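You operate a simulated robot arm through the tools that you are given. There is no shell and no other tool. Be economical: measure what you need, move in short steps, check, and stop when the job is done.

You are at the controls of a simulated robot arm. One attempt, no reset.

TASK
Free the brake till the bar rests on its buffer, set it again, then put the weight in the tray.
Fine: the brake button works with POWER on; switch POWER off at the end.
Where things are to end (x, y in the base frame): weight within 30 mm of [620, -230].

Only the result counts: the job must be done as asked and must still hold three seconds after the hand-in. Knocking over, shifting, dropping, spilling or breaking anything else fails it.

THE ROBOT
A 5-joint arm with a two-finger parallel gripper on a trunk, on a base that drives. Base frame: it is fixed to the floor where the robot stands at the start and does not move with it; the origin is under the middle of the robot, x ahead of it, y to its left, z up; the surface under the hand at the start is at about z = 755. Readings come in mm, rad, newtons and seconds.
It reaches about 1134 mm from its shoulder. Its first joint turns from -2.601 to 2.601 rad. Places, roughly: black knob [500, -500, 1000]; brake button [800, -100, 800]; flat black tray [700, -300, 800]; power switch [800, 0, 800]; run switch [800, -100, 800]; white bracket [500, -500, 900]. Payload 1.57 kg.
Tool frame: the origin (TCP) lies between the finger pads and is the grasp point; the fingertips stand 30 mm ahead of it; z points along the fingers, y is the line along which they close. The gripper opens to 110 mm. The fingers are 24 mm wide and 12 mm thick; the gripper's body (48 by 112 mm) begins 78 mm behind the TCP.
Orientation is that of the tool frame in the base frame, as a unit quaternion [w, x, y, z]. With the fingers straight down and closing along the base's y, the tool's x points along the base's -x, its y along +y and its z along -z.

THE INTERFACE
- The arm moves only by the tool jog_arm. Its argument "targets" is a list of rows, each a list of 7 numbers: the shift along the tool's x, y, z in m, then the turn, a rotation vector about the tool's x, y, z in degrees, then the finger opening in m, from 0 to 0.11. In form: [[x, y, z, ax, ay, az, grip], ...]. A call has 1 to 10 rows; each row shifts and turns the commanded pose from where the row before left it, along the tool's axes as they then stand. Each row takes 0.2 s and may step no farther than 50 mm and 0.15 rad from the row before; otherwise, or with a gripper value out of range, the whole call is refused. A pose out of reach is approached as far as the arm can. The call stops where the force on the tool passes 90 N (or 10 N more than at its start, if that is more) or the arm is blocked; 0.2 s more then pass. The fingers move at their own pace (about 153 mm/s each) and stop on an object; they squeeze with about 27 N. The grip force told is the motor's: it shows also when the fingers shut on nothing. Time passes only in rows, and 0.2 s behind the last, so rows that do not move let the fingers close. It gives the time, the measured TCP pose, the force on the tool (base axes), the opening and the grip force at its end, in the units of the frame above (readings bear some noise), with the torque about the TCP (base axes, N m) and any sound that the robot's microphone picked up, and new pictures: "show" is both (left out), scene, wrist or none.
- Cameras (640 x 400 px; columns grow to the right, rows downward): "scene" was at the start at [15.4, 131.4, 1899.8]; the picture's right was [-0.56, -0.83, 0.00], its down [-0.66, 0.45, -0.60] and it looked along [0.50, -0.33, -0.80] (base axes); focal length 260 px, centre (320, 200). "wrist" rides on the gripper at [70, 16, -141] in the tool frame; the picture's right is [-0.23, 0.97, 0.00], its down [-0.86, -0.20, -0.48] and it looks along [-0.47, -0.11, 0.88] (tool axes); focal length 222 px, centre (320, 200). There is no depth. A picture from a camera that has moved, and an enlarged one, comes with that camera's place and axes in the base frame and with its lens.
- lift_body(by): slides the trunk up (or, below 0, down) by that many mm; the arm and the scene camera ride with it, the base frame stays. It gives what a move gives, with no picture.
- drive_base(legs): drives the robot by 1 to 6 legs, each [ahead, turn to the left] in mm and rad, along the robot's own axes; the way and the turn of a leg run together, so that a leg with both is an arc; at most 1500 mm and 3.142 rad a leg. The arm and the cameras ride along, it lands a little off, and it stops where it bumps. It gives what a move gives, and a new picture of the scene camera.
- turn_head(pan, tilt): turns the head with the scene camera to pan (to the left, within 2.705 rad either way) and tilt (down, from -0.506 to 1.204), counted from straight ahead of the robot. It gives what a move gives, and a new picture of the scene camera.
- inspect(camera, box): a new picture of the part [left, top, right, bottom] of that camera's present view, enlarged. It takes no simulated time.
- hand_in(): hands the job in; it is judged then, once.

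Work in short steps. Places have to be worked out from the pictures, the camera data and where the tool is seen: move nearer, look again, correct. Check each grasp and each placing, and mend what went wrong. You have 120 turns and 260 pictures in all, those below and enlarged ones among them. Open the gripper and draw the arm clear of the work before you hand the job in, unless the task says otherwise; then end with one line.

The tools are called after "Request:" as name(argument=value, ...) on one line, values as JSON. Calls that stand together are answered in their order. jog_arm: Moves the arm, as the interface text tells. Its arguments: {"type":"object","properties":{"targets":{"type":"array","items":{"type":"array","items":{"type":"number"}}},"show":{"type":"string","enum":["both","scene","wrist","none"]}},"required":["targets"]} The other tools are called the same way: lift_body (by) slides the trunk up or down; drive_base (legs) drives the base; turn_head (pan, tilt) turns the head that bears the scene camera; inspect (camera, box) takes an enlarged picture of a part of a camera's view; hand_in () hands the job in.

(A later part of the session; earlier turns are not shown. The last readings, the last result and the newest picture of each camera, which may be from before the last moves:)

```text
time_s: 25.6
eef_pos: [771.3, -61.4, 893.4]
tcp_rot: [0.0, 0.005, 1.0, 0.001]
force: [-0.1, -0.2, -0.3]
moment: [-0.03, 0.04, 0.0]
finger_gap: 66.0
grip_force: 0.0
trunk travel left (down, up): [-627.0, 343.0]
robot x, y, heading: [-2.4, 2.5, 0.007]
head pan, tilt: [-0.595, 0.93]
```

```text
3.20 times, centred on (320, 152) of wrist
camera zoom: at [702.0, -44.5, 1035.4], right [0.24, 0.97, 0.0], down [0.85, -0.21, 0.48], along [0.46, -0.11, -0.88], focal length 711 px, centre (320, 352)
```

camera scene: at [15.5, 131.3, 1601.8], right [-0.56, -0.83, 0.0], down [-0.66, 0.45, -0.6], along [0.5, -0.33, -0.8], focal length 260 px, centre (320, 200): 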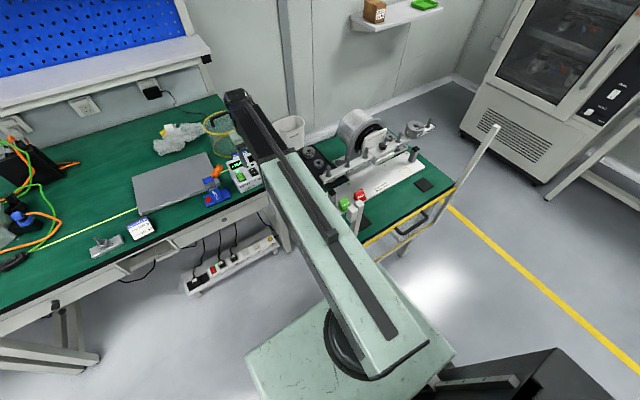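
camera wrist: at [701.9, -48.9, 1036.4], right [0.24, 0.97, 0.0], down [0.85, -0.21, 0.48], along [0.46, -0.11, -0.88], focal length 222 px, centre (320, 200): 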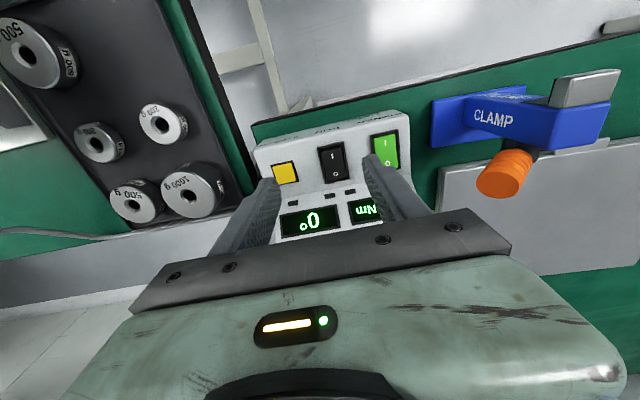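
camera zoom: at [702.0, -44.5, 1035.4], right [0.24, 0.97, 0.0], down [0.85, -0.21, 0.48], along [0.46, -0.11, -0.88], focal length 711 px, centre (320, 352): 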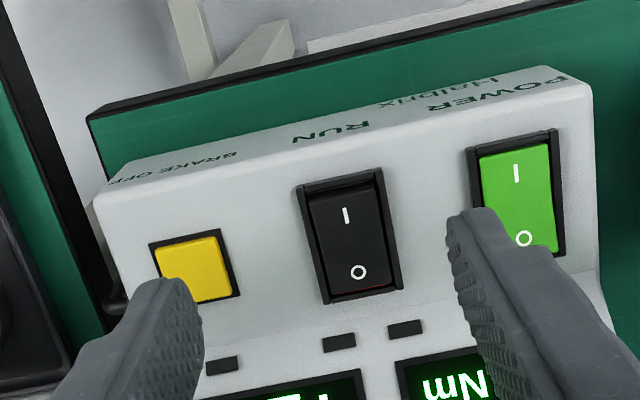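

LED off again: brake set. Next the weight: raise the trunk 250 mm and swing the hand toward the rig.

Request:
lift_body(by=250)

Request:
jog_arm(targets=[[0.04, -0.03, 0, 0, 0, 0, 0.066], [0.04, -0.03, 0, 0, 0, 0, 0.066], [0.04, -0.03, 0, 0, 0, 0, 0.066], [0.04, -0.03, 0, 0, 0, 0, 0.066], [0.04, -0.03, 0, 0, 0, 0, 0.066], [0.02, -0.045, 0, 0, 0, 0, 0.066], [0, -0.05, 0, 0, 0, 0, 0.11], [0, -0.05, 0, 0, 0, 0, 0.11]])

Request:
inspect(camera="wrist", box=[0, 0, 400, 250])

```text
time_s: 28.1
eef_pos: [771.4, -61.4, 1143.8]
tcp_rot: [-0.001, 0.004, 1.0, 0.0]
force: [0.8, 0.6, 0.2]
moment: [-0.01, 0.0, -0.01]
finger_gap: 66.0
grip_force: 0.1
trunk travel left (down, up): [-877.0, 93.0]
robot x, y, heading: [-0.7, 2.7, -0.001]
head pan, tilt: [-0.595, 0.93]
```

```text
time_s: 29.9
eef_pos: [549.8, -355.3, 1143.1]
tcp_rot: [-0.001, 0.004, 1.0, 0.0]
force: [0.2, 0.2, -0.3]
moment: [0.01, 0.02, -0.01]
finger_gap: 110.2
grip_force: 0.0
trunk travel left (down, up): [-877.0, 93.0]
robot x, y, heading: [4.4, 3.7, 0.001]
head pan, tilt: [-0.595, 0.93]
camera scene: at [15.4, 130.9, 1850.9], right [-0.56, -0.83, 0.0], down [-0.66, 0.45, -0.6], along [0.5, -0.33, -0.8], focal length 260 px, centre (320, 200)
camera wrist: at [479.6, -338.4, 1285.4], right [0.23, 0.97, 0.0], down [0.85, -0.21, 0.48], along [0.47, -0.11, -0.88], focal length 222 px, centre (320, 200)
```

scene: 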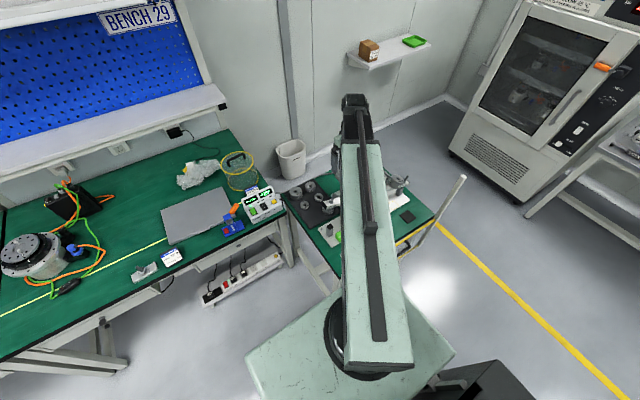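
wrist: 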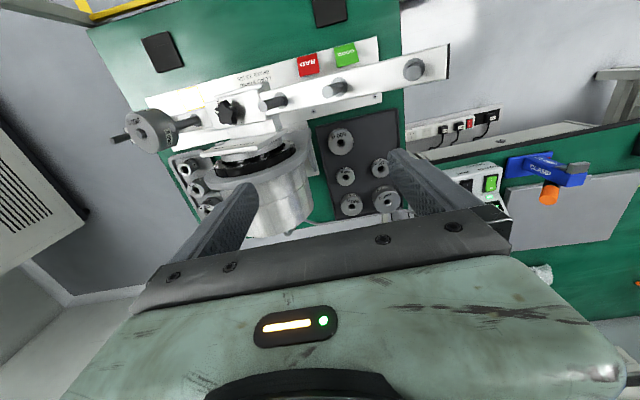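

```text
1.60 times, centred on (200, 125) of wrist
camera zoom: at [479.6, -338.4, 1285.4], right [0.23, 0.97, 0.0], down [0.85, -0.21, 0.48], along [0.47, -0.11, -0.88], focal length 355 px, centre (512, 320)
```

zoom: 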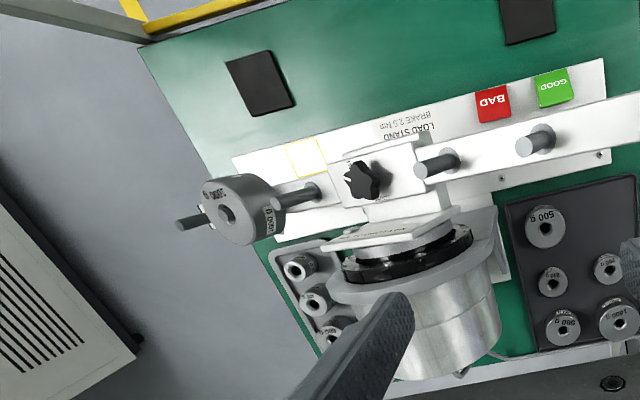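

I see the weight near (493,-626,~930) and the empty tray corner near the target. I move over toward it, then spin the tool 90° so the fingers close across the bar.

Request:
jog_arm(targets=[[0.009, -0.045, 0, 0, 0, 0, 0.11], [0.009, -0.045, 0, 0, 0, 0, 0.11], [0.009, -0.045, 0, 0, 0, 0, 0.11], [0.009, -0.045, 0, 0, 0, 0, 0.11]], show="wrist")

Request:
jog_arm(targets=[[0, 0, 0, 0, 0, 8.5, 0.11], [0, 0, 0, 0, 0, 8.5, 0.11], [0, 0, 0, 0, 0, 8.5, 0.11], [0, 0, 0, 0, 0, 8.5, 0.11], [0, 0, 0, 0, 0, 8.5, 0.11], [0, 0, 0, 0, 0, 8.5, 0.11], [0, 0, 0, 0, 0, 8.5, 0.11], [0, 0, 0, 0, 0, 8.5, 0.11], [0, 0, 0, 0, 0, 8.5, 0.11], [0, 0, 0, 0, 0, 8.5, 0.11]], show="wrist")

```text
time_s: 30.9
eef_pos: [511.7, -534.8, 1143.8]
tcp_rot: [-0.001, 0.004, 1.0, -0.001]
force: [-1.0, 0.4, 0.4]
moment: [-0.04, 0.02, 0.0]
finger_gap: 110.4
grip_force: 0.1
trunk travel left (down, up): [-877.0, 93.0]
robot x, y, heading: [-1.5, 0.5, 0.005]
head pan, tilt: [-0.595, 0.93]
camera wrist: at [441.8, -518.1, 1285.3], right [0.23, 0.97, 0.0], down [0.85, -0.21, 0.48], along [0.47, -0.11, -0.88], focal length 222 px, centre (320, 200)
```

wrist: 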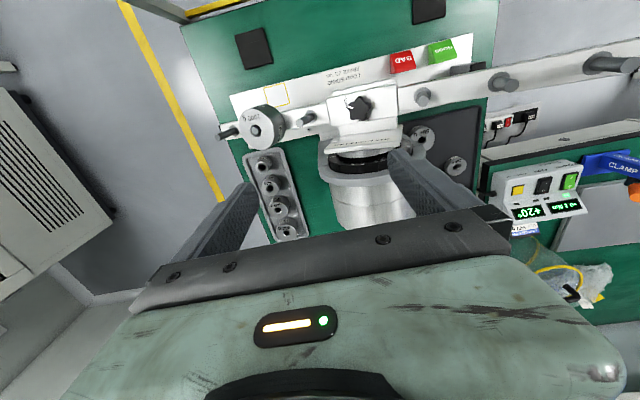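

```text
time_s: 33.1
eef_pos: [510.7, -534.2, 1144.0]
tcp_rot: [-0.001, 0.68, 0.733, 0.0]
force: [-0.1, -1.2, 0.0]
moment: [-0.01, -0.02, -0.01]
finger_gap: 109.9
grip_force: 0.2
trunk travel left (down, up): [-877.0, 93.0]
robot x, y, heading: [-1.4, 4.0, 0.002]
head pan, tilt: [-0.595, 0.93]
camera wrist: at [522.4, -463.4, 1285.5], right [0.99, -0.15, 0.0], down [-0.13, -0.87, 0.48], along [-0.07, -0.47, -0.88], focal length 222 px, centre (320, 200)
```

wrist: 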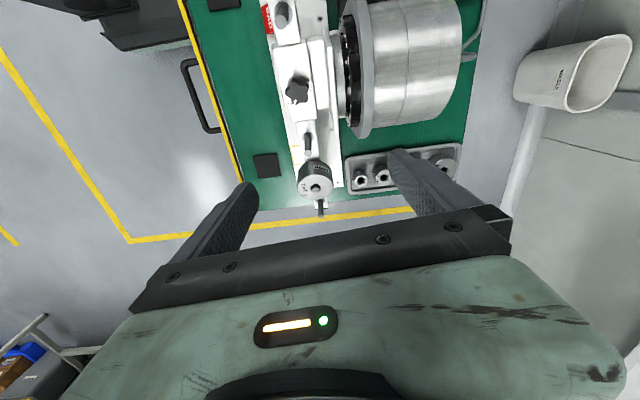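

The display reads +20°, so the bar and its pin are tilted about 20°. I enlarge this view.

Request:
inspect(camera="wrist", box=[230, 0, 470, 225])

Request:
inspect(camera="scene", box=[320, 140, 440, 215])

```text
1.78 times, centred on (350, 112) of wrist
camera zoom: at [522.4, -463.4, 1285.5], right [0.99, -0.15, 0.0], down [-0.13, -0.87, 0.48], along [-0.07, -0.47, -0.88], focal length 395 px, centre (267, 356)
```

zoom: 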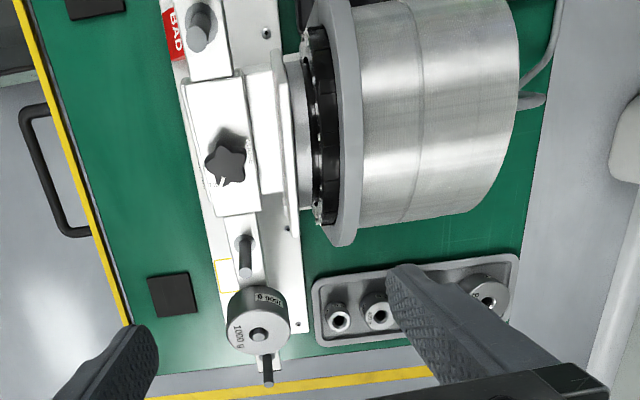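

```text
5.33 times, centred on (380, 178) of scene
camera zoom: at [15.3, 131.4, 1850.8], right [-0.56, -0.83, 0.0], down [-0.66, 0.45, -0.6], along [0.5, -0.33, -0.8], focal length 1387 px, centre (0, 320)
```

zoom: 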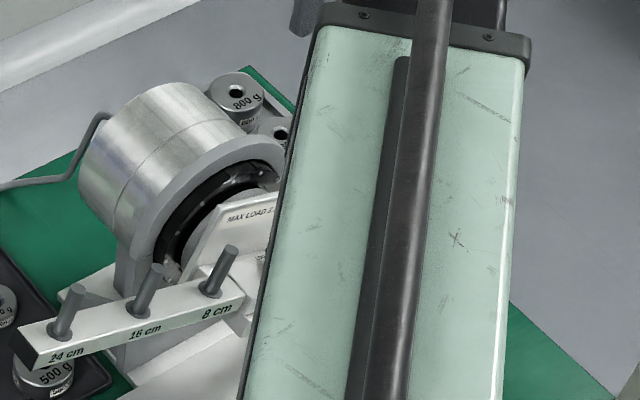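

Bar runs along base y at x≈489; weight centre ≈(488,-625,~903), leaning 20° toward -y. I finish the 90° spin and shift above the weight.

Request:
jog_arm(targets=[[0, 0, 0, 0, 0, 5, 0.11], [-0.045, -0.011, 0, 0, 0, 0, 0.11], [-0.045, -0.011, 0, 0, 0, 0, 0.11]], show="none")

Request:
lift_body(by=-120)

Request:
inspect(camera="wrist", box=[160, 20, 480, 220])

```text
time_s: 34.0
eef_pos: [489.2, -624.1, 1144.1]
tcp_rot: [0.0, 0.71, 0.704, 0.0]
force: [0.7, 0.2, 0.2]
moment: [0.01, 0.02, 0.01]
finger_gap: 109.9
grip_force: 0.1
trunk travel left (down, up): [-877.0, 93.0]
robot x, y, heading: [0.1, 5.8, 0.003]
head pan, tilt: [-0.595, 0.93]
```

```text
time_s: 35.5
eef_pos: [488.1, -623.0, 1023.7]
tcp_rot: [0.0, 0.711, 0.703, 0.0]
force: [0.5, 0.3, 0.3]
moment: [-0.01, -0.06, -0.02]
finger_gap: 110.0
grip_force: 0.0
trunk travel left (down, up): [-757.0, 213.0]
robot x, y, heading: [0.1, 2.6, 0.004]
head pan, tilt: [-0.595, 0.93]
```

```text
2.00 times, centred on (320, 120) of wrist
camera zoom: at [504.9, -554.2, 1165.6], right [0.97, -0.24, 0.0], down [-0.21, -0.85, 0.48], along [-0.11, -0.47, -0.88], focal length 444 px, centre (320, 360)
```

zoom: 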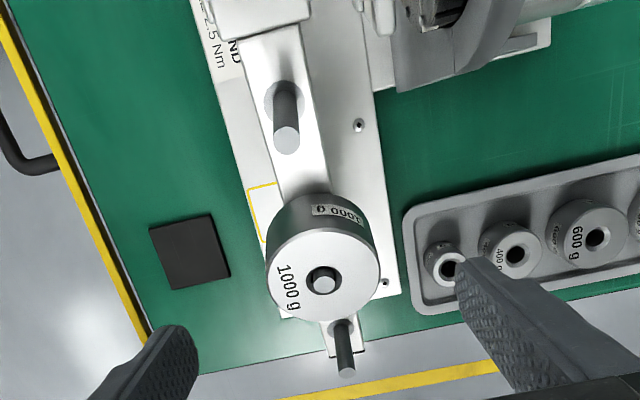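

Weight axis confirmed (~489,-637 at top z 924, 60 mm dia). I shift 5 mm to -y and lower 100 mm, then check.

Request:
jog_arm(targets=[[-0.005, 0.001, 0, 0, 0, 0, 0.11]], show="none")

Request:
lift_body(by=-90)

Request:
inspect(camera="wrist", box=[160, 20, 480, 220])

Request:
inspect(camera="scene", box=[320, 80, 480, 180])

```text
time_s: 35.9
eef_pos: [490.2, -628.5, 1023.9]
tcp_rot: [0.0, 0.711, 0.704, 0.0]
force: [0.4, -0.7, -0.6]
moment: [0.02, 0.0, 0.02]
finger_gap: 110.1
grip_force: 0.1
trunk travel left (down, up): [-757.0, 213.0]
robot x, y, heading: [1.5, 4.2, 0.0]
head pan, tilt: [-0.595, 0.93]
```

```text
time_s: 37.1
eef_pos: [488.8, -628.8, 934.4]
tcp_rot: [0.0, 0.71, 0.704, 0.0]
force: [-0.1, -0.3, 0.0]
moment: [-0.01, 0.03, 0.02]
finger_gap: 110.0
grip_force: 0.0
trunk travel left (down, up): [-667.0, 303.0]
robot x, y, heading: [-1.5, 2.9, 0.002]
head pan, tilt: [-0.595, 0.93]
```

```text
2.00 times, centred on (320, 120) of wrist
camera zoom: at [505.9, -559.4, 1075.5], right [0.97, -0.24, 0.0], down [-0.21, -0.85, 0.48], along [-0.11, -0.47, -0.88], focal length 444 px, centre (320, 360)
```

zoom: 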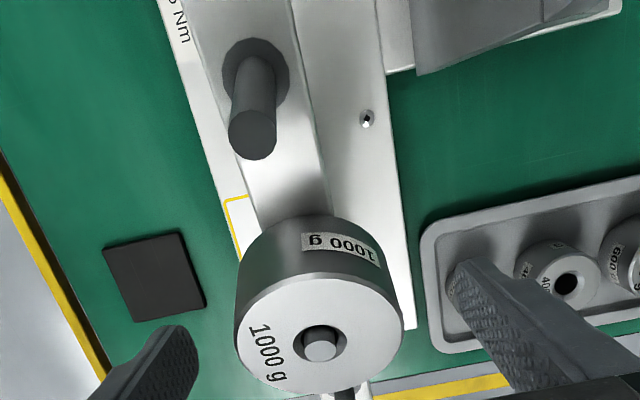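

```text
4.00 times, centred on (400, 130) of scene
camera zoom: at [15.3, 131.4, 1640.8], right [-0.56, -0.83, 0.0], down [-0.66, 0.45, -0.6], along [0.5, -0.33, -0.8], focal length 1040 px, centre (0, 480)
```

zoom: 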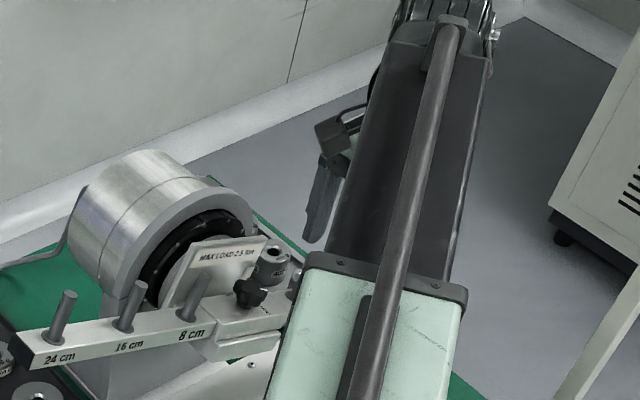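

Lower 36 mm so the pads straddle the weight's middle, then look.

Request:
lift_body(by=-34)

Request:
inspect(camera="wrist", box=[160, 20, 480, 220])

```text
time_s: 37.9
eef_pos: [488.5, -628.2, 900.0]
tcp_rot: [0.0, 0.71, 0.704, -0.001]
force: [-0.3, -1.0, -0.4]
moment: [-0.05, 0.01, 0.04]
finger_gap: 110.0
grip_force: 0.0
trunk travel left (down, up): [-633.0, 337.0]
robot x, y, heading: [-0.3, 3.5, 0.002]
head pan, tilt: [-0.595, 0.93]
```

```text
2.00 times, centred on (320, 120) of wrist
camera zoom: at [505.9, -559.4, 1041.5], right [0.97, -0.24, 0.0], down [-0.21, -0.85, 0.48], along [-0.11, -0.47, -0.88], focal length 444 px, centre (320, 360)
```

zoom: 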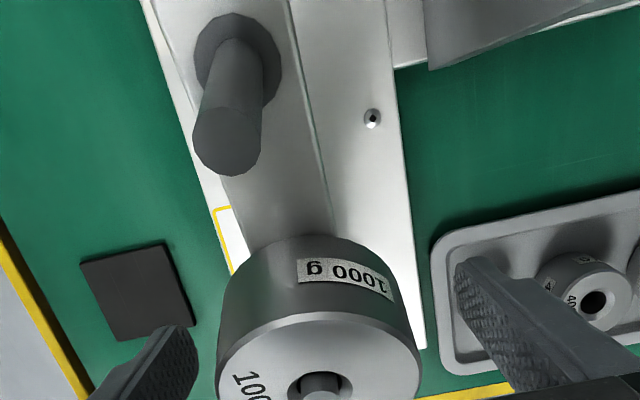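

Estimates agree the weight's middle is ≈(489,-627,900), where the TCP is. Close the fingers.

Request:
jog_arm(targets=[[0, 0, 0, 0, 0, 0, 0.08], [0, 0, 0, 0, 0, 0, 0.066], [0, 0, 0, 0, 0, 0, 0.05], [0, 0, 0, 0, 0, 0, 0.04], [0, 0, 0, 0, 0, 0, 0.04]], show="none")

Request:
inspect(camera="wrist", box=[160, 20, 480, 220])

```text
time_s: 39.1
eef_pos: [488.3, -629.2, 899.9]
tcp_rot: [0.0, 0.71, 0.704, 0.0]
force: [-5.2, 0.3, -0.3]
moment: [-0.15, -0.08, -0.06]
finger_gap: 65.9
grip_force: 27.2
trunk travel left (down, up): [-633.0, 337.0]
robot x, y, heading: [2.5, 2.7, 0.002]
head pan, tilt: [-0.595, 0.93]
```

```text
2.00 times, centred on (320, 120) of wrist
camera zoom: at [505.4, -559.6, 1041.6], right [0.97, -0.24, 0.0], down [-0.21, -0.85, 0.48], along [-0.11, -0.47, -0.88], focal length 444 px, centre (320, 360)
```

zoom: 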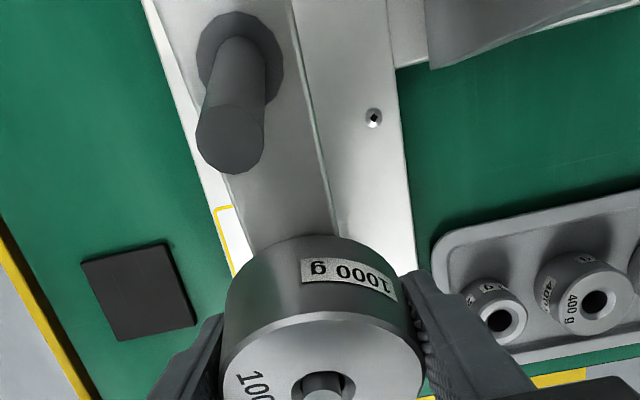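

Gripped: 66 mm gap, 27 N. I relieve the side force by 1.5 mm, then lift along the 20° pin axis in small stairs.

Request:
jog_arm(targets=[[-0.001, -0.0015, 0, 0, 0, 0, 0.04]], show="none")

Request:
lift_body(by=5)

Request:
jog_arm(targets=[[-0.0025, 0, 0, 0, 0, 0, 0.04]], show="none")

Request:
lift_body(by=5)

Request:
inspect(camera="wrist", box=[160, 20, 480, 220])

```text
time_s: 39.5
eef_pos: [489.4, -629.5, 900.8]
tcp_rot: [0.001, 0.71, 0.704, 0.0]
force: [0.9, 6.2, 0.4]
moment: [-0.4, -0.1, -0.04]
finger_gap: 65.6
grip_force: 26.5
trunk travel left (down, up): [-633.0, 337.0]
robot x, y, heading: [4.4, 7.9, 0.002]
head pan, tilt: [-0.595, 0.93]
```

```text
time_s: 40.0
eef_pos: [487.9, -630.6, 903.9]
tcp_rot: [0.0, 0.71, 0.704, 0.0]
force: [0.2, 0.2, -9.7]
moment: [0.01, 0.0, -0.02]
finger_gap: 65.8
grip_force: 27.1
trunk travel left (down, up): [-638.0, 332.0]
robot x, y, heading: [1.6, 3.6, 0.005]
head pan, tilt: [-0.595, 0.93]
```

```text
time_s: 40.4
eef_pos: [487.6, -630.9, 904.8]
tcp_rot: [0.0, 0.71, 0.704, 0.001]
force: [-1.8, 13.0, -8.6]
moment: [-0.27, -0.11, 0.0]
finger_gap: 65.8
grip_force: 27.0
trunk travel left (down, up): [-638.0, 332.0]
robot x, y, heading: [-0.9, 3.8, -0.0]
head pan, tilt: [-0.595, 0.93]
```

```text
time_s: 41.0
eef_pos: [488.2, -632.2, 909.6]
tcp_rot: [0.0, 0.71, 0.704, 0.0]
force: [0.2, 4.4, -5.5]
moment: [0.12, 0.04, 0.02]
finger_gap: 65.9
grip_force: 27.2
trunk travel left (down, up): [-643.0, 327.0]
robot x, y, heading: [2.2, 4.4, -0.0]
head pan, tilt: [-0.595, 0.93]
```

```text
2.00 times, centred on (320, 120) of wrist
camera zoom: at [504.9, -563.4, 1051.4], right [0.97, -0.24, 0.0], down [-0.21, -0.85, 0.48], along [-0.11, -0.47, -0.88], focal length 444 px, centre (320, 360)
```

zoom: 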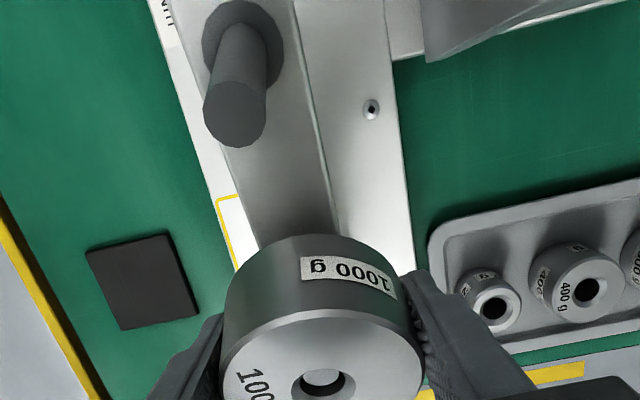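

The weight is carried (-9.7 N) and sliding off. Continue: up 5, lateral 1.5 and so on.

Request:
lift_body(by=5)

Request:
jog_arm(targets=[[-0.0018, 0, 0, 0, 0, 0, 0.04]], show="none")

Request:
lift_body(by=5)

Request:
jog_arm(targets=[[-0.0018, 0, 0, 0, 0, 0, 0.04]], show="none")

Request:
lift_body(by=5)

Request:
jog_arm(targets=[[-0.0018, 0, 0, 0, 0, 0, 0.04]], show="none")

Request:
lift_body(by=5)

Request:
inspect(camera="wrist", box=[160, 20, 480, 220])

```text
time_s: 41.5
eef_pos: [487.7, -632.7, 915.9]
tcp_rot: [0.0, 0.71, 0.704, 0.0]
force: [0.0, 0.1, -10.2]
moment: [-0.02, -0.02, 0.02]
finger_gap: 65.9
grip_force: 26.7
trunk travel left (down, up): [-648.0, 322.0]
robot x, y, heading: [1.2, 4.7, 0.003]
head pan, tilt: [-0.595, 0.93]
```

```text
time_s: 41.9
eef_pos: [489.2, -634.6, 915.2]
tcp_rot: [-0.001, 0.71, 0.704, 0.0]
force: [0.0, 0.7, -9.3]
moment: [-0.05, -0.02, 0.01]
finger_gap: 66.1
grip_force: 26.8
trunk travel left (down, up): [-648.0, 322.0]
robot x, y, heading: [-0.8, 1.8, 0.003]
head pan, tilt: [-0.595, 0.93]
```

```text
time_s: 42.4
eef_pos: [487.4, -634.2, 919.7]
tcp_rot: [0.0, 0.711, 0.704, -0.001]
force: [0.7, -0.2, -9.5]
moment: [-0.04, 0.0, -0.02]
finger_gap: 66.1
grip_force: 27.0
trunk travel left (down, up): [-653.0, 317.0]
robot x, y, heading: [2.8, 3.9, 0.005]
head pan, tilt: [-0.595, 0.93]
```

```text
time_s: 42.8
eef_pos: [487.9, -636.9, 919.5]
tcp_rot: [-0.001, 0.71, 0.705, 0.001]
force: [0.2, -0.1, -9.8]
moment: [-0.01, 0.0, -0.01]
finger_gap: 65.8
grip_force: 26.8
trunk travel left (down, up): [-653.0, 317.0]
robot x, y, heading: [0.8, 2.8, 0.001]
head pan, tilt: [-0.595, 0.93]
```

```text
time_s: 43.4
eef_pos: [487.4, -636.6, 924.2]
tcp_rot: [0.001, 0.711, 0.703, 0.0]
force: [0.0, -0.3, -9.5]
moment: [0.01, 0.02, -0.05]
finger_gap: 66.0
grip_force: 26.7
trunk travel left (down, up): [-658.0, 312.0]
robot x, y, heading: [1.8, 7.4, 0.002]
head pan, tilt: [-0.595, 0.93]
```

```text
time_s: 43.8
eef_pos: [487.8, -639.0, 924.6]
tcp_rot: [0.0, 0.71, 0.704, 0.001]
force: [0.4, 0.6, -9.9]
moment: [-0.01, 0.0, 0.04]
finger_gap: 65.9
grip_force: 27.4
trunk travel left (down, up): [-658.0, 312.0]
robot x, y, heading: [-0.8, 7.3, 0.001]
head pan, tilt: [-0.595, 0.93]
```

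```text
time_s: 44.3
eef_pos: [489.1, -638.7, 930.6]
tcp_rot: [0.0, 0.711, 0.704, 0.0]
force: [0.9, 0.3, -10.0]
moment: [-0.03, -0.02, 0.03]
finger_gap: 65.9
grip_force: 27.0
trunk travel left (down, up): [-663.0, 307.0]
robot x, y, heading: [-3.0, 1.5, 0.003]
head pan, tilt: [-0.595, 0.93]
```

```text
2.00 times, centred on (320, 120) of wrist
camera zoom: at [504.7, -568.9, 1070.9], right [0.97, -0.24, 0.0], down [-0.21, -0.85, 0.48], along [-0.11, -0.46, -0.88], focal length 444 px, centre (320, 360)
```

zoom: 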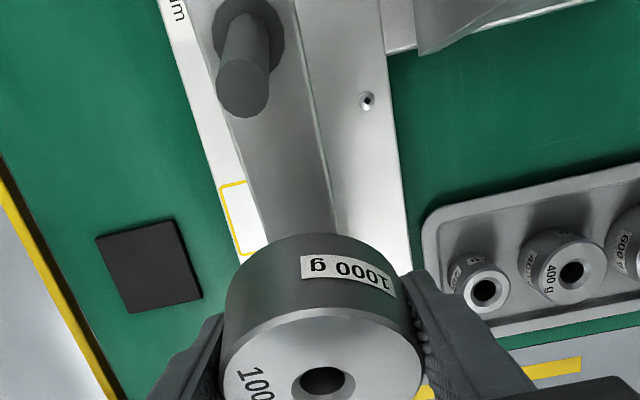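

Free-sliding with no side load. Continue with larger stairs until clear of the pin.

Request:
jog_arm(targets=[[-0.0025, 0, 0, 0, 0, 0, 0.04]], show="none")

Request:
lift_body(by=7)

Request:
jog_arm(targets=[[-0.0025, 0, 0, 0, 0, 0, 0.04]], show="none")

Request:
lift_body(by=7)

Request:
jog_arm(targets=[[-0.0025, 0, 0, 0, 0, 0, 0.04]], show="none")

Request:
lift_body(by=7)

Request:
jog_arm(targets=[[-0.0025, 0, 0, 0, 0, 0, 0.04]], show="none")

Request:
lift_body(by=7)

Request:
jog_arm(targets=[[-0.0015, 0, 0, 0, 0, 0, 0.04]], show="none")

Request:
lift_body(by=60)

Request:
inspect(camera="wrist", box=[160, 20, 480, 220])

Request:
inspect(camera="scene", box=[300, 60, 500, 185])

```text
time_s: 44.7
eef_pos: [488.6, -639.7, 931.0]
tcp_rot: [-0.001, 0.71, 0.704, 0.001]
force: [0.2, 1.5, -9.1]
moment: [0.01, -0.02, -0.06]
finger_gap: 65.6
grip_force: 27.2
trunk travel left (down, up): [-663.0, 307.0]
robot x, y, heading: [-2.6, 1.0, -0.004]
head pan, tilt: [-0.595, 0.93]
```

```text
time_s: 45.3
eef_pos: [486.3, -640.7, 936.2]
tcp_rot: [0.0, 0.711, 0.704, 0.0]
force: [0.4, 0.0, -9.5]
moment: [0.0, -0.01, 0.02]
finger_gap: 65.8
grip_force: 27.4
trunk travel left (down, up): [-670.0, 300.0]
robot x, y, heading: [-0.9, 5.3, 0.005]
head pan, tilt: [-0.595, 0.93]
```

```text
time_s: 45.7
eef_pos: [487.3, -642.4, 936.3]
tcp_rot: [0.0, 0.71, 0.704, 0.0]
force: [0.2, 2.3, -8.2]
moment: [0.01, -0.05, 0.01]
finger_gap: 65.9
grip_force: 26.8
trunk travel left (down, up): [-670.0, 300.0]
robot x, y, heading: [0.7, 3.5, 0.002]
head pan, tilt: [-0.595, 0.93]
```

```text
time_s: 46.2
eef_pos: [487.4, -643.4, 943.1]
tcp_rot: [0.0, 0.711, 0.703, 0.001]
force: [0.1, 0.1, -10.3]
moment: [-0.01, 0.01, 0.0]
finger_gap: 66.2
grip_force: 26.5
trunk travel left (down, up): [-677.0, 293.0]
robot x, y, heading: [1.4, 5.6, 0.001]
head pan, tilt: [-0.595, 0.93]
```

```text
time_s: 46.6
eef_pos: [488.9, -645.5, 942.8]
tcp_rot: [0.001, 0.71, 0.704, 0.0]
force: [0.4, 0.6, -9.5]
moment: [-0.01, -0.03, 0.04]
finger_gap: 65.9
grip_force: 27.0
trunk travel left (down, up): [-677.0, 293.0]
robot x, y, heading: [-0.1, 4.0, -0.001]
head pan, tilt: [-0.595, 0.93]
```

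```text
time_s: 47.2
eef_pos: [488.3, -645.3, 951.3]
tcp_rot: [0.0, 0.71, 0.704, 0.0]
force: [-0.1, -0.2, -10.0]
moment: [-0.02, -0.01, 0.02]
finger_gap: 66.1
grip_force: 27.0
trunk travel left (down, up): [-684.0, 286.0]
robot x, y, heading: [-1.8, 3.9, 0.001]
head pan, tilt: [-0.595, 0.93]
```

```text
time_s: 47.6
eef_pos: [487.2, -648.5, 951.3]
tcp_rot: [0.0, 0.71, 0.704, 0.0]
force: [-0.1, 0.1, -10.0]
moment: [-0.04, 0.04, 0.04]
finger_gap: 65.8
grip_force: 26.8
trunk travel left (down, up): [-684.0, 286.0]
robot x, y, heading: [1.2, 3.7, -0.001]
head pan, tilt: [-0.595, 0.93]
```

```text
time_s: 48.2
eef_pos: [487.7, -648.1, 957.7]
tcp_rot: [0.0, 0.71, 0.704, 0.0]
force: [0.1, -0.3, -10.0]
moment: [-0.04, 0.01, -0.02]
finger_gap: 66.1
grip_force: 27.4
trunk travel left (down, up): [-691.0, 279.0]
robot x, y, heading: [-1.5, 2.2, 0.0]
head pan, tilt: [-0.595, 0.93]
```

```text
time_s: 48.6
eef_pos: [488.9, -649.3, 956.9]
tcp_rot: [0.0, 0.711, 0.703, 0.0]
force: [0.9, -0.7, -10.5]
moment: [-0.01, 0.0, -0.02]
finger_gap: 66.0
grip_force: 26.8
trunk travel left (down, up): [-691.0, 279.0]
robot x, y, heading: [1.4, 3.0, 0.002]
head pan, tilt: [-0.595, 0.93]
```

```text
time_s: 49.6
eef_pos: [487.6, -650.2, 1017.8]
tcp_rot: [0.0, 0.71, 0.704, 0.0]
force: [0.5, 0.5, -10.3]
moment: [-0.01, 0.01, 0.0]
finger_gap: 66.0
grip_force: 26.4
trunk travel left (down, up): [-751.0, 219.0]
robot x, y, heading: [1.3, 4.0, 0.0]
head pan, tilt: [-0.595, 0.93]
```

```text
2.00 times, centred on (320, 120) of wrist
camera zoom: at [504.7, -580.1, 1158.8], right [0.97, -0.24, 0.0], down [-0.21, -0.85, 0.48], along [-0.11, -0.46, -0.88], focal length 444 px, centre (320, 360)
```

zoom: 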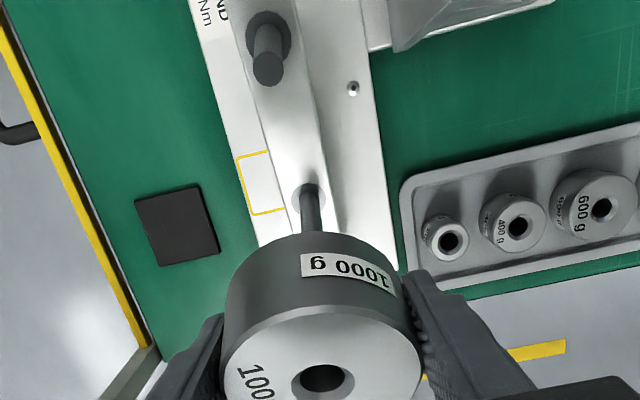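

```text
3.20 times, centred on (400, 122) of scene
camera zoom: at [16.2, 130.3, 1724.9], right [-0.56, -0.83, 0.0], down [-0.66, 0.45, -0.6], along [0.5, -0.33, -0.8], focal length 832 px, centre (64, 448)
```

zoom: 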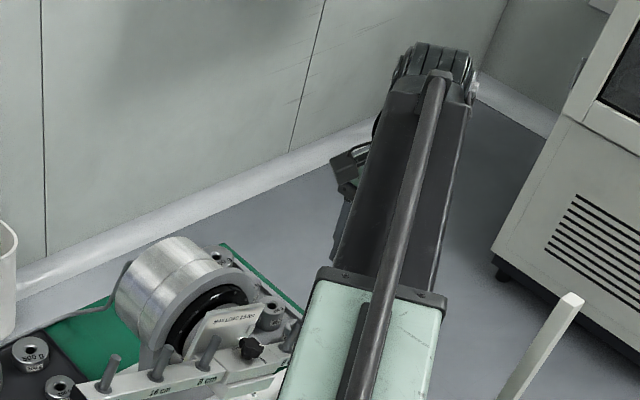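

The weight is off the pin and held firmly, bar unmoved. Raise 110 mm and carry it over towards the tray.

Request:
lift_body(by=115)

Request:
jog_arm(targets=[[0.042, 0.013, 0, 0, 0, 0, 0.04], [0.042, 0.013, 0, 0, 0, 0, 0.04], [0.042, 0.013, 0, 0, 0, 0, 0.04], [0.042, 0.013, 0, 0, 0, 0, 0.04], [0.042, 0.013, 0, 0, 0, 0, 0.04], [0.042, 0.013, 0, 0, 0, 0, 0.04], [0.042, 0.013, 0, 0, 0, 0, 0.04], [0.042, 0.013, 0, 0, 0, 0, 0.04], [0.042, 0.013, 0, 0, 0, 0, 0.04], [0.042, 0.013, 0, 0, 0, 0, 0.04]], show="none")

Request:
jog_arm(targets=[[0, 0, 0, 0, 0, -7.8, 0.04], [0, 0, 0, 0, 0, -7.8, 0.04], [0, 0, 0, 0, 0, -7.8, 0.04], [0, 0, 0, 0, 0, -7.8, 0.04], [0, 0, 0, 0, 0, -7.8, 0.04], [0, 0, 0, 0, 0, -7.8, 0.04], [0, 0, 0, 0, 0, -7.8, 0.04], [0, 0, 0, 0, 0, -7.8, 0.04], [0, 0, 0, 0, 0, -7.6, 0.04]])

```text
time_s: 51.0
eef_pos: [488.1, -648.4, 1133.1]
tcp_rot: [0.0, 0.71, 0.704, 0.0]
force: [-0.3, 0.1, -11.4]
moment: [-0.02, 0.02, 0.0]
finger_gap: 65.8
grip_force: 27.2
trunk travel left (down, up): [-866.0, 104.0]
robot x, y, heading: [1.1, 2.0, -0.0]
head pan, tilt: [-0.595, 0.93]
```

```text
time_s: 53.2
eef_pos: [622.4, -228.7, 1132.8]
tcp_rot: [-0.001, 0.71, 0.704, -0.001]
force: [-1.1, 0.0, -10.1]
moment: [-0.02, 0.0, 0.0]
finger_gap: 66.0
grip_force: 27.1
trunk travel left (down, up): [-866.0, 104.0]
robot x, y, heading: [-4.1, 1.4, -0.0]
head pan, tilt: [-0.595, 0.93]
```

```text
time_s: 55.2
eef_pos: [621.3, -229.7, 1130.9]
tcp_rot: [0.001, 0.177, 0.984, 0.0]
force: [0.1, -0.2, -10.4]
moment: [0.01, -0.01, -0.01]
finger_gap: 66.1
grip_force: 27.0
trunk travel left (down, up): [-866.0, 104.0]
robot x, y, heading: [-4.5, 4.5, 0.003]
head pan, tilt: [-0.595, 0.93]
camera scene: at [16.4, 131.1, 1839.8], right [-0.56, -0.83, 0.0], down [-0.66, 0.45, -0.6], along [0.5, -0.33, -0.8], focal length 260 px, centre (320, 200)
camera wrist: at [562.0, -190.7, 1274.1], right [0.55, 0.83, 0.0], down [0.73, -0.48, 0.48], along [0.4, -0.26, -0.88], focal length 222 px, centre (320, 200)
```

scene: 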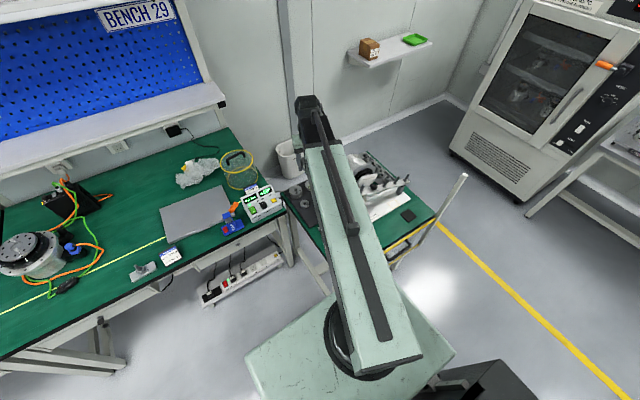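
wrist: 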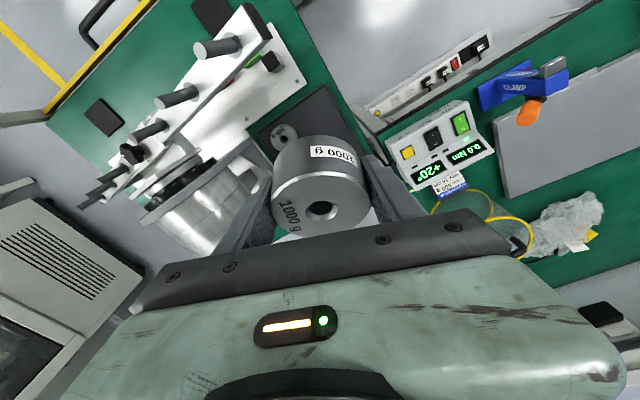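

The weight tops outward 20°; I upright it by tilting the tool about its y by -20°, one row first as a test.

Request:
jog_arm(targets=[[0, 0, 0, 0, -6.6, 0, 0.04]], show="none")

```text
time_s: 55.6
eef_pos: [621.2, -229.2, 1134.0]
tcp_rot: [0.056, 0.177, 0.983, -0.01]
force: [0.2, -0.3, -9.2]
moment: [0.03, -0.03, 0.0]
finger_gap: 65.9
grip_force: 26.6
trunk travel left (down, up): [-866.0, 104.0]
robot x, y, heading: [1.0, 4.2, -0.0]
head pan, tilt: [-0.595, 0.93]
```

Works; two more rows to reach 20°.

Request:
jog_arm(targets=[[0, 0, 0, 0, -6.7, 0, 0.04], [0, 0, 0, 0, -6.7, 0, 0.04], [0, 0, 0, 0, 0, 0, 0.04]], show="wrist")

Request:
inspect(camera="scene", box=[250, 130, 370, 220])

```text
time_s: 56.4
eef_pos: [621.8, -229.4, 1146.6]
tcp_rot: [0.171, 0.174, 0.969, -0.031]
force: [0.0, 0.2, -10.1]
moment: [0.01, -0.02, 0.01]
finger_gap: 66.1
grip_force: 26.9
out of reach, approached as far as the arm can: row 1, 2
trunk travel left (down, up): [-866.0, 104.0]
robot x, y, heading: [-0.6, 2.0, 0.004]
head pan, tilt: [-0.595, 0.93]
camera wrist: at [520.7, -175.0, 1256.0], right [0.54, 0.84, 0.08], down [0.53, -0.41, 0.74], along [0.65, -0.36, -0.67], focal length 222 px, centre (320, 200)
```

wrist: 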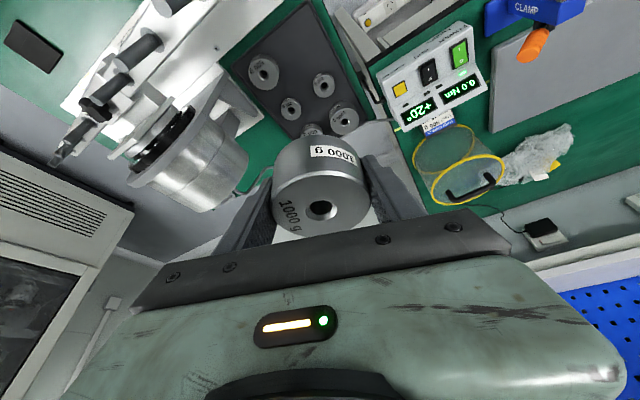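

```text
4.44 times, centred on (310, 175) of scene
camera zoom: at [16.6, 131.0, 1839.8], right [-0.56, -0.83, 0.0], down [-0.66, 0.45, -0.6], along [0.5, -0.33, -0.8], focal length 1156 px, centre (364, 311)
```

zoom: 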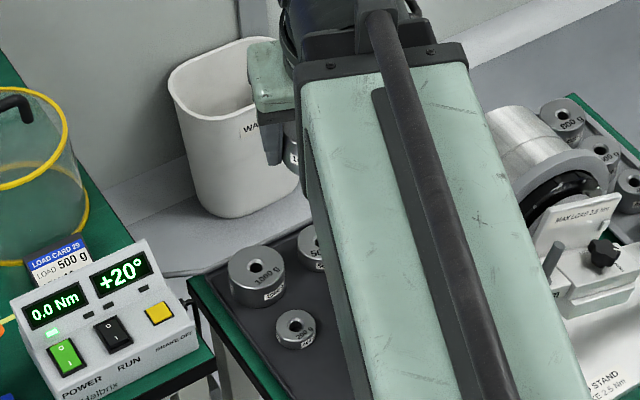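

The raised end of the bar (≈(497,-206,1020), pins to ~1075) lies right under the arm's line to the target, so lowering here would hit it. I'll raise, retract, and drive the base to about (230,480) so the arm comes in from the left, clear of the bar.

Request:
lift_body(by=90)

Request:
jog_arm(targets=[[0.0423, 0, -0.0154, 0, 0, 0, 0.04], [0.0423, 0, -0.0154, 0, 0, 0, 0.04], [0.0423, 0, -0.0154, 0, 0, 0, 0.04]], show="none")

Request:
turn_head(pan=0.8, tilt=0.8)

```text
time_s: 57.7
eef_pos: [621.5, -229.5, 1236.6]
tcp_rot: [0.17, 0.176, 0.969, -0.03]
force: [0.1, 1.0, -9.3]
moment: [0.0, -0.03, -0.02]
finger_gap: 65.9
grip_force: 26.7
trunk travel left (down, up): [-956.0, 14.0]
robot x, y, heading: [-0.4, 5.4, -0.001]
head pan, tilt: [-0.595, 0.93]
```

```text
time_s: 58.5
eef_pos: [611.9, -225.3, 1236.4]
tcp_rot: [0.17, 0.175, 0.969, -0.031]
force: [-0.1, -0.5, -10.4]
moment: [-0.03, -0.03, 0.02]
finger_gap: 65.9
grip_force: 27.4
out of reach, approached as far as the arm can: row 1, 2, 3
trunk travel left (down, up): [-956.0, 14.0]
robot x, y, heading: [0.2, 2.0, 0.0]
head pan, tilt: [-0.595, 0.93]
```

```text
time_s: 60.0
eef_pos: [610.3, -226.4, 1236.6]
tcp_rot: [0.171, 0.175, 0.969, -0.031]
force: [0.8, 1.0, -9.6]
moment: [0.04, -0.02, -0.02]
finger_gap: 65.7
grip_force: 27.1
trunk travel left (down, up): [-956.0, 14.0]
robot x, y, heading: [2.6, 4.9, 0.002]
head pan, tilt: [0.799, 0.799]
camera scene: at [11.4, 230.2, 1939.9], right [0.72, -0.7, 0.0], down [-0.5, -0.51, -0.7], along [0.49, 0.5, -0.72], focal length 260 px, centre (320, 200)
```

scene: 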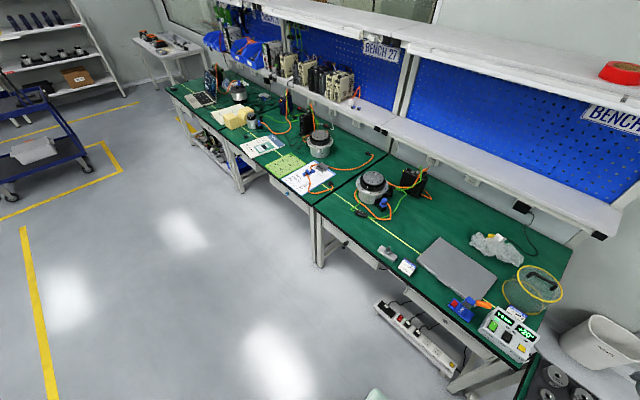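

The arm is already at its shortest radius. Before driving I look around the base: front-low and behind.

Request:
turn_head(pan=-1.6, tilt=1.1)

Request:
turn_head(pan=2.6, tilt=0.9)

Request:
turn_head(pan=0.1, tilt=1.15)

```text
time_s: 62.2
eef_pos: [611.1, -225.7, 1237.8]
tcp_rot: [0.171, 0.175, 0.969, -0.03]
force: [0.8, 0.5, -9.8]
moment: [-0.01, -0.04, 0.01]
finger_gap: 66.0
grip_force: 26.6
trunk travel left (down, up): [-956.0, 14.0]
robot x, y, heading: [0.2, 4.4, 0.002]
head pan, tilt: [-1.6, 1.1]
camera scene: at [-46.6, 109.3, 1918.2], right [-1.0, 0.03, 0.0], down [0.02, 0.89, -0.45], along [-0.01, -0.45, -0.89], focal length 260 px, centre (320, 200)
```

scene: 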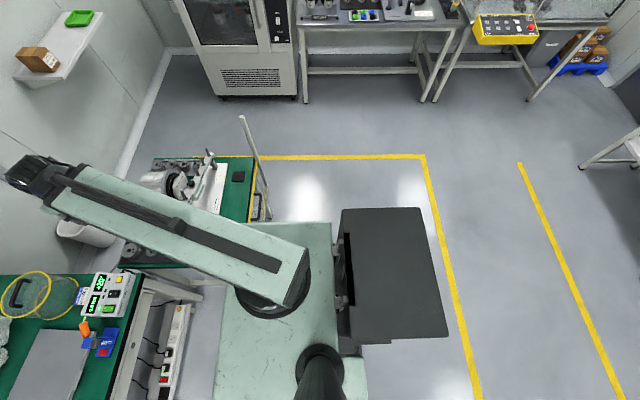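

```text
time_s: 65.6
eef_pos: [610.0, -226.4, 1237.6]
tcp_rot: [0.17, 0.176, 0.969, -0.031]
force: [0.5, 0.0, -8.6]
moment: [-0.03, -0.03, 0.01]
finger_gap: 65.6
grip_force: 27.0
trunk travel left (down, up): [-956.0, 14.0]
robot x, y, heading: [0.9, 2.7, 0.005]
head pan, tilt: [2.601, 0.901]
camera scene: at [-109.6, 211.2, 1932.1], right [0.51, 0.86, 0.0], down [0.67, -0.4, -0.62], along [-0.53, 0.32, -0.78], focal length 260 px, centre (320, 200)
```

scene: 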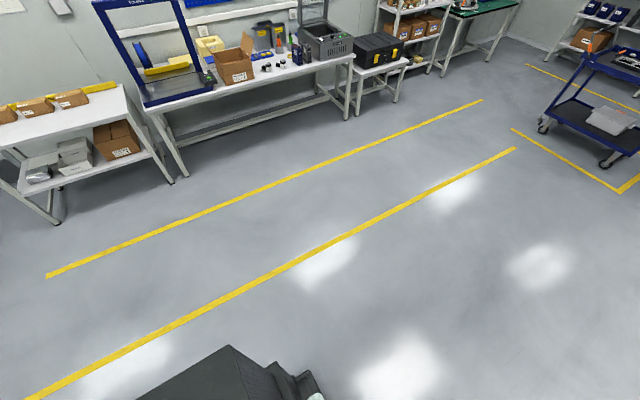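

```text
time_s: 67.9
eef_pos: [610.3, -226.7, 1237.6]
tcp_rot: [0.17, 0.175, 0.969, -0.03]
force: [-0.2, 0.0, -9.6]
moment: [0.01, 0.0, 0.02]
finger_gap: 65.9
grip_force: 27.3
trunk travel left (down, up): [-956.0, 14.0]
robot x, y, heading: [2.6, 2.4, 0.002]
head pan, tilt: [0.099, 1.15]
camera scene: at [14.5, 178.4, 1915.1], right [0.1, -0.99, 0.0], down [-0.91, -0.09, -0.41], along [0.41, 0.04, -0.91], focal length 260 px, centre (320, 200)
```

scene: 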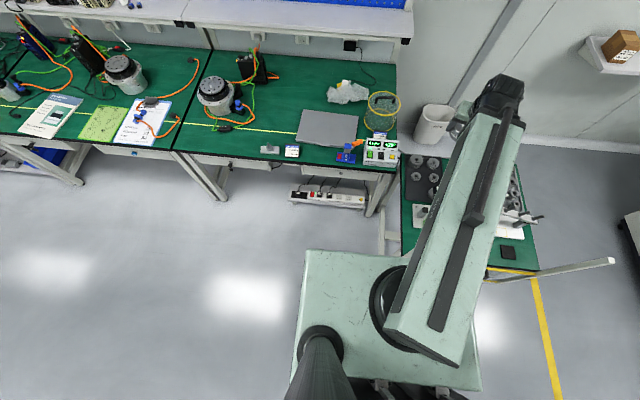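

The floor to the left and behind is clear; bench edge at x≈645, rig table at x≥290. I back off first, then drive to about (100,560) with heading 0.

Request:
drive_base(legs=[[-350, 0], [0, 0.894]])

```text
time_s: 72.5
eef_pos: [214.8, 338.1, 1237.1]
tcp_rot: [0.162, -0.261, 0.95, 0.046]
force: [-0.7, 0.6, -9.5]
moment: [-0.01, -0.09, -0.02]
finger_gap: 65.7
grip_force: 27.1
trunk travel left (down, up): [-956.0, 14.0]
robot x, y, heading: [-335.6, -10.3, 0.891]
head pan, tilt: [0.099, 1.15]
camera scene: at [-465.0, 115.2, 1914.9], right [0.83, -0.55, 0.0], down [-0.5, -0.76, -0.41], along [0.22, 0.34, -0.91], focal length 260 px, centre (320, 200)
```

scene: 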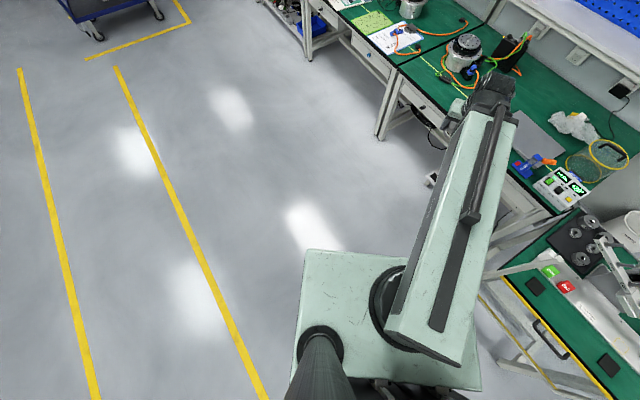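

Smooth; clear way ahead. Drive forward 715 mm and turn back.

Request:
drive_base(legs=[[715, 0], [0, -0.891]])

```text
time_s: 78.7
eef_pos: [733.3, 334.0, 1234.2]
tcp_rot: [0.163, 0.175, 0.97, -0.029]
force: [0.6, 0.2, -10.2]
moment: [0.0, 0.03, -0.04]
finger_gap: 65.7
grip_force: 27.0
trunk travel left (down, up): [-956.0, 14.0]
robot x, y, heading: [112.5, 562.6, 0.001]
head pan, tilt: [0.099, 1.15]
camera scene: at [131.6, 739.2, 1915.1], right [0.11, -0.99, 0.0], down [-0.91, -0.1, -0.41], along [0.4, 0.04, -0.91], focal length 260 px, centre (320, 200)
```

scene: 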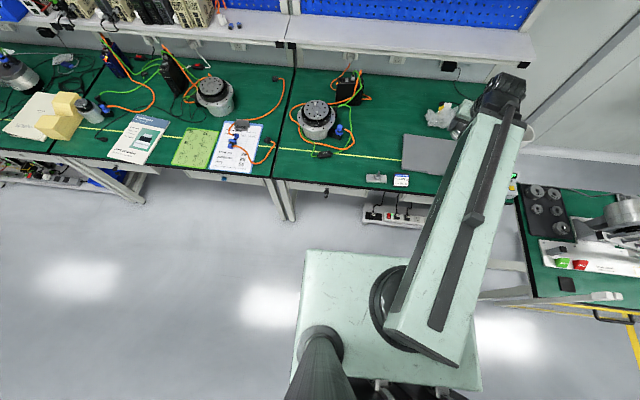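

Arrived at (112,563). Now swing the arm 36° clockwise along an arc, keeping the tool's tilt plane radial.

Request:
jog_arm(targets=[[0.0015, -0.0462, -0.0006, 1.37, 0, 3.76, 0.04], [0.0015, -0.0462, -0.0006, 1.37, 0, 3.76, 0.04], [0.0015, -0.0462, -0.0006, 1.37, 0, 3.76, 0.04], [0.0015, -0.0462, -0.0006, 1.37, 0, 3.76, 0.04], [0.0015, -0.0462, -0.0006, 1.37, 0, 3.76, 0.04], [0.0015, -0.0462, -0.0006, 1.37, 0, 3.76, 0.04], [0.0015, -0.0462, -0.0006, 1.37, 0, 3.76, 0.04], [0.0015, -0.0462, -0.0006, 1.37, 0, 3.76, 0.04], [0.0015, -0.0462, -0.0006, 1.37, 0, 3.76, 0.04]], show="none")

Request:
turn_head(pan=-0.75, tilt=0.9)

```text
time_s: 80.7
eef_pos: [474.5, 12.9, 1236.9]
tcp_rot: [0.148, 0.467, 0.868, -0.083]
force: [-0.2, -0.2, -10.3]
moment: [-0.02, -0.01, -0.02]
finger_gap: 66.0
grip_force: 27.1
trunk travel left (down, up): [-956.0, 14.0]
robot x, y, heading: [115.0, 567.4, 0.007]
head pan, tilt: [0.099, 1.15]
```

```text
time_s: 81.8
eef_pos: [476.0, 13.6, 1237.0]
tcp_rot: [0.147, 0.466, 0.869, -0.083]
force: [0.0, 1.0, -10.0]
moment: [-0.03, -0.01, -0.04]
finger_gap: 66.3
grip_force: 27.1
trunk travel left (down, up): [-956.0, 14.0]
robot x, y, heading: [116.3, 564.0, 0.009]
head pan, tilt: [-0.75, 0.901]
camera scene: at [124.7, 681.8, 1932.0], right [-0.68, -0.74, 0.0], down [-0.58, 0.53, -0.62], along [0.46, -0.42, -0.78], focal length 260 px, centre (320, 200)
```

scene: 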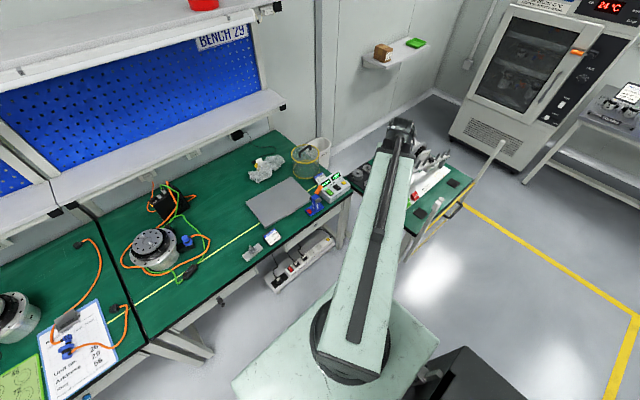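

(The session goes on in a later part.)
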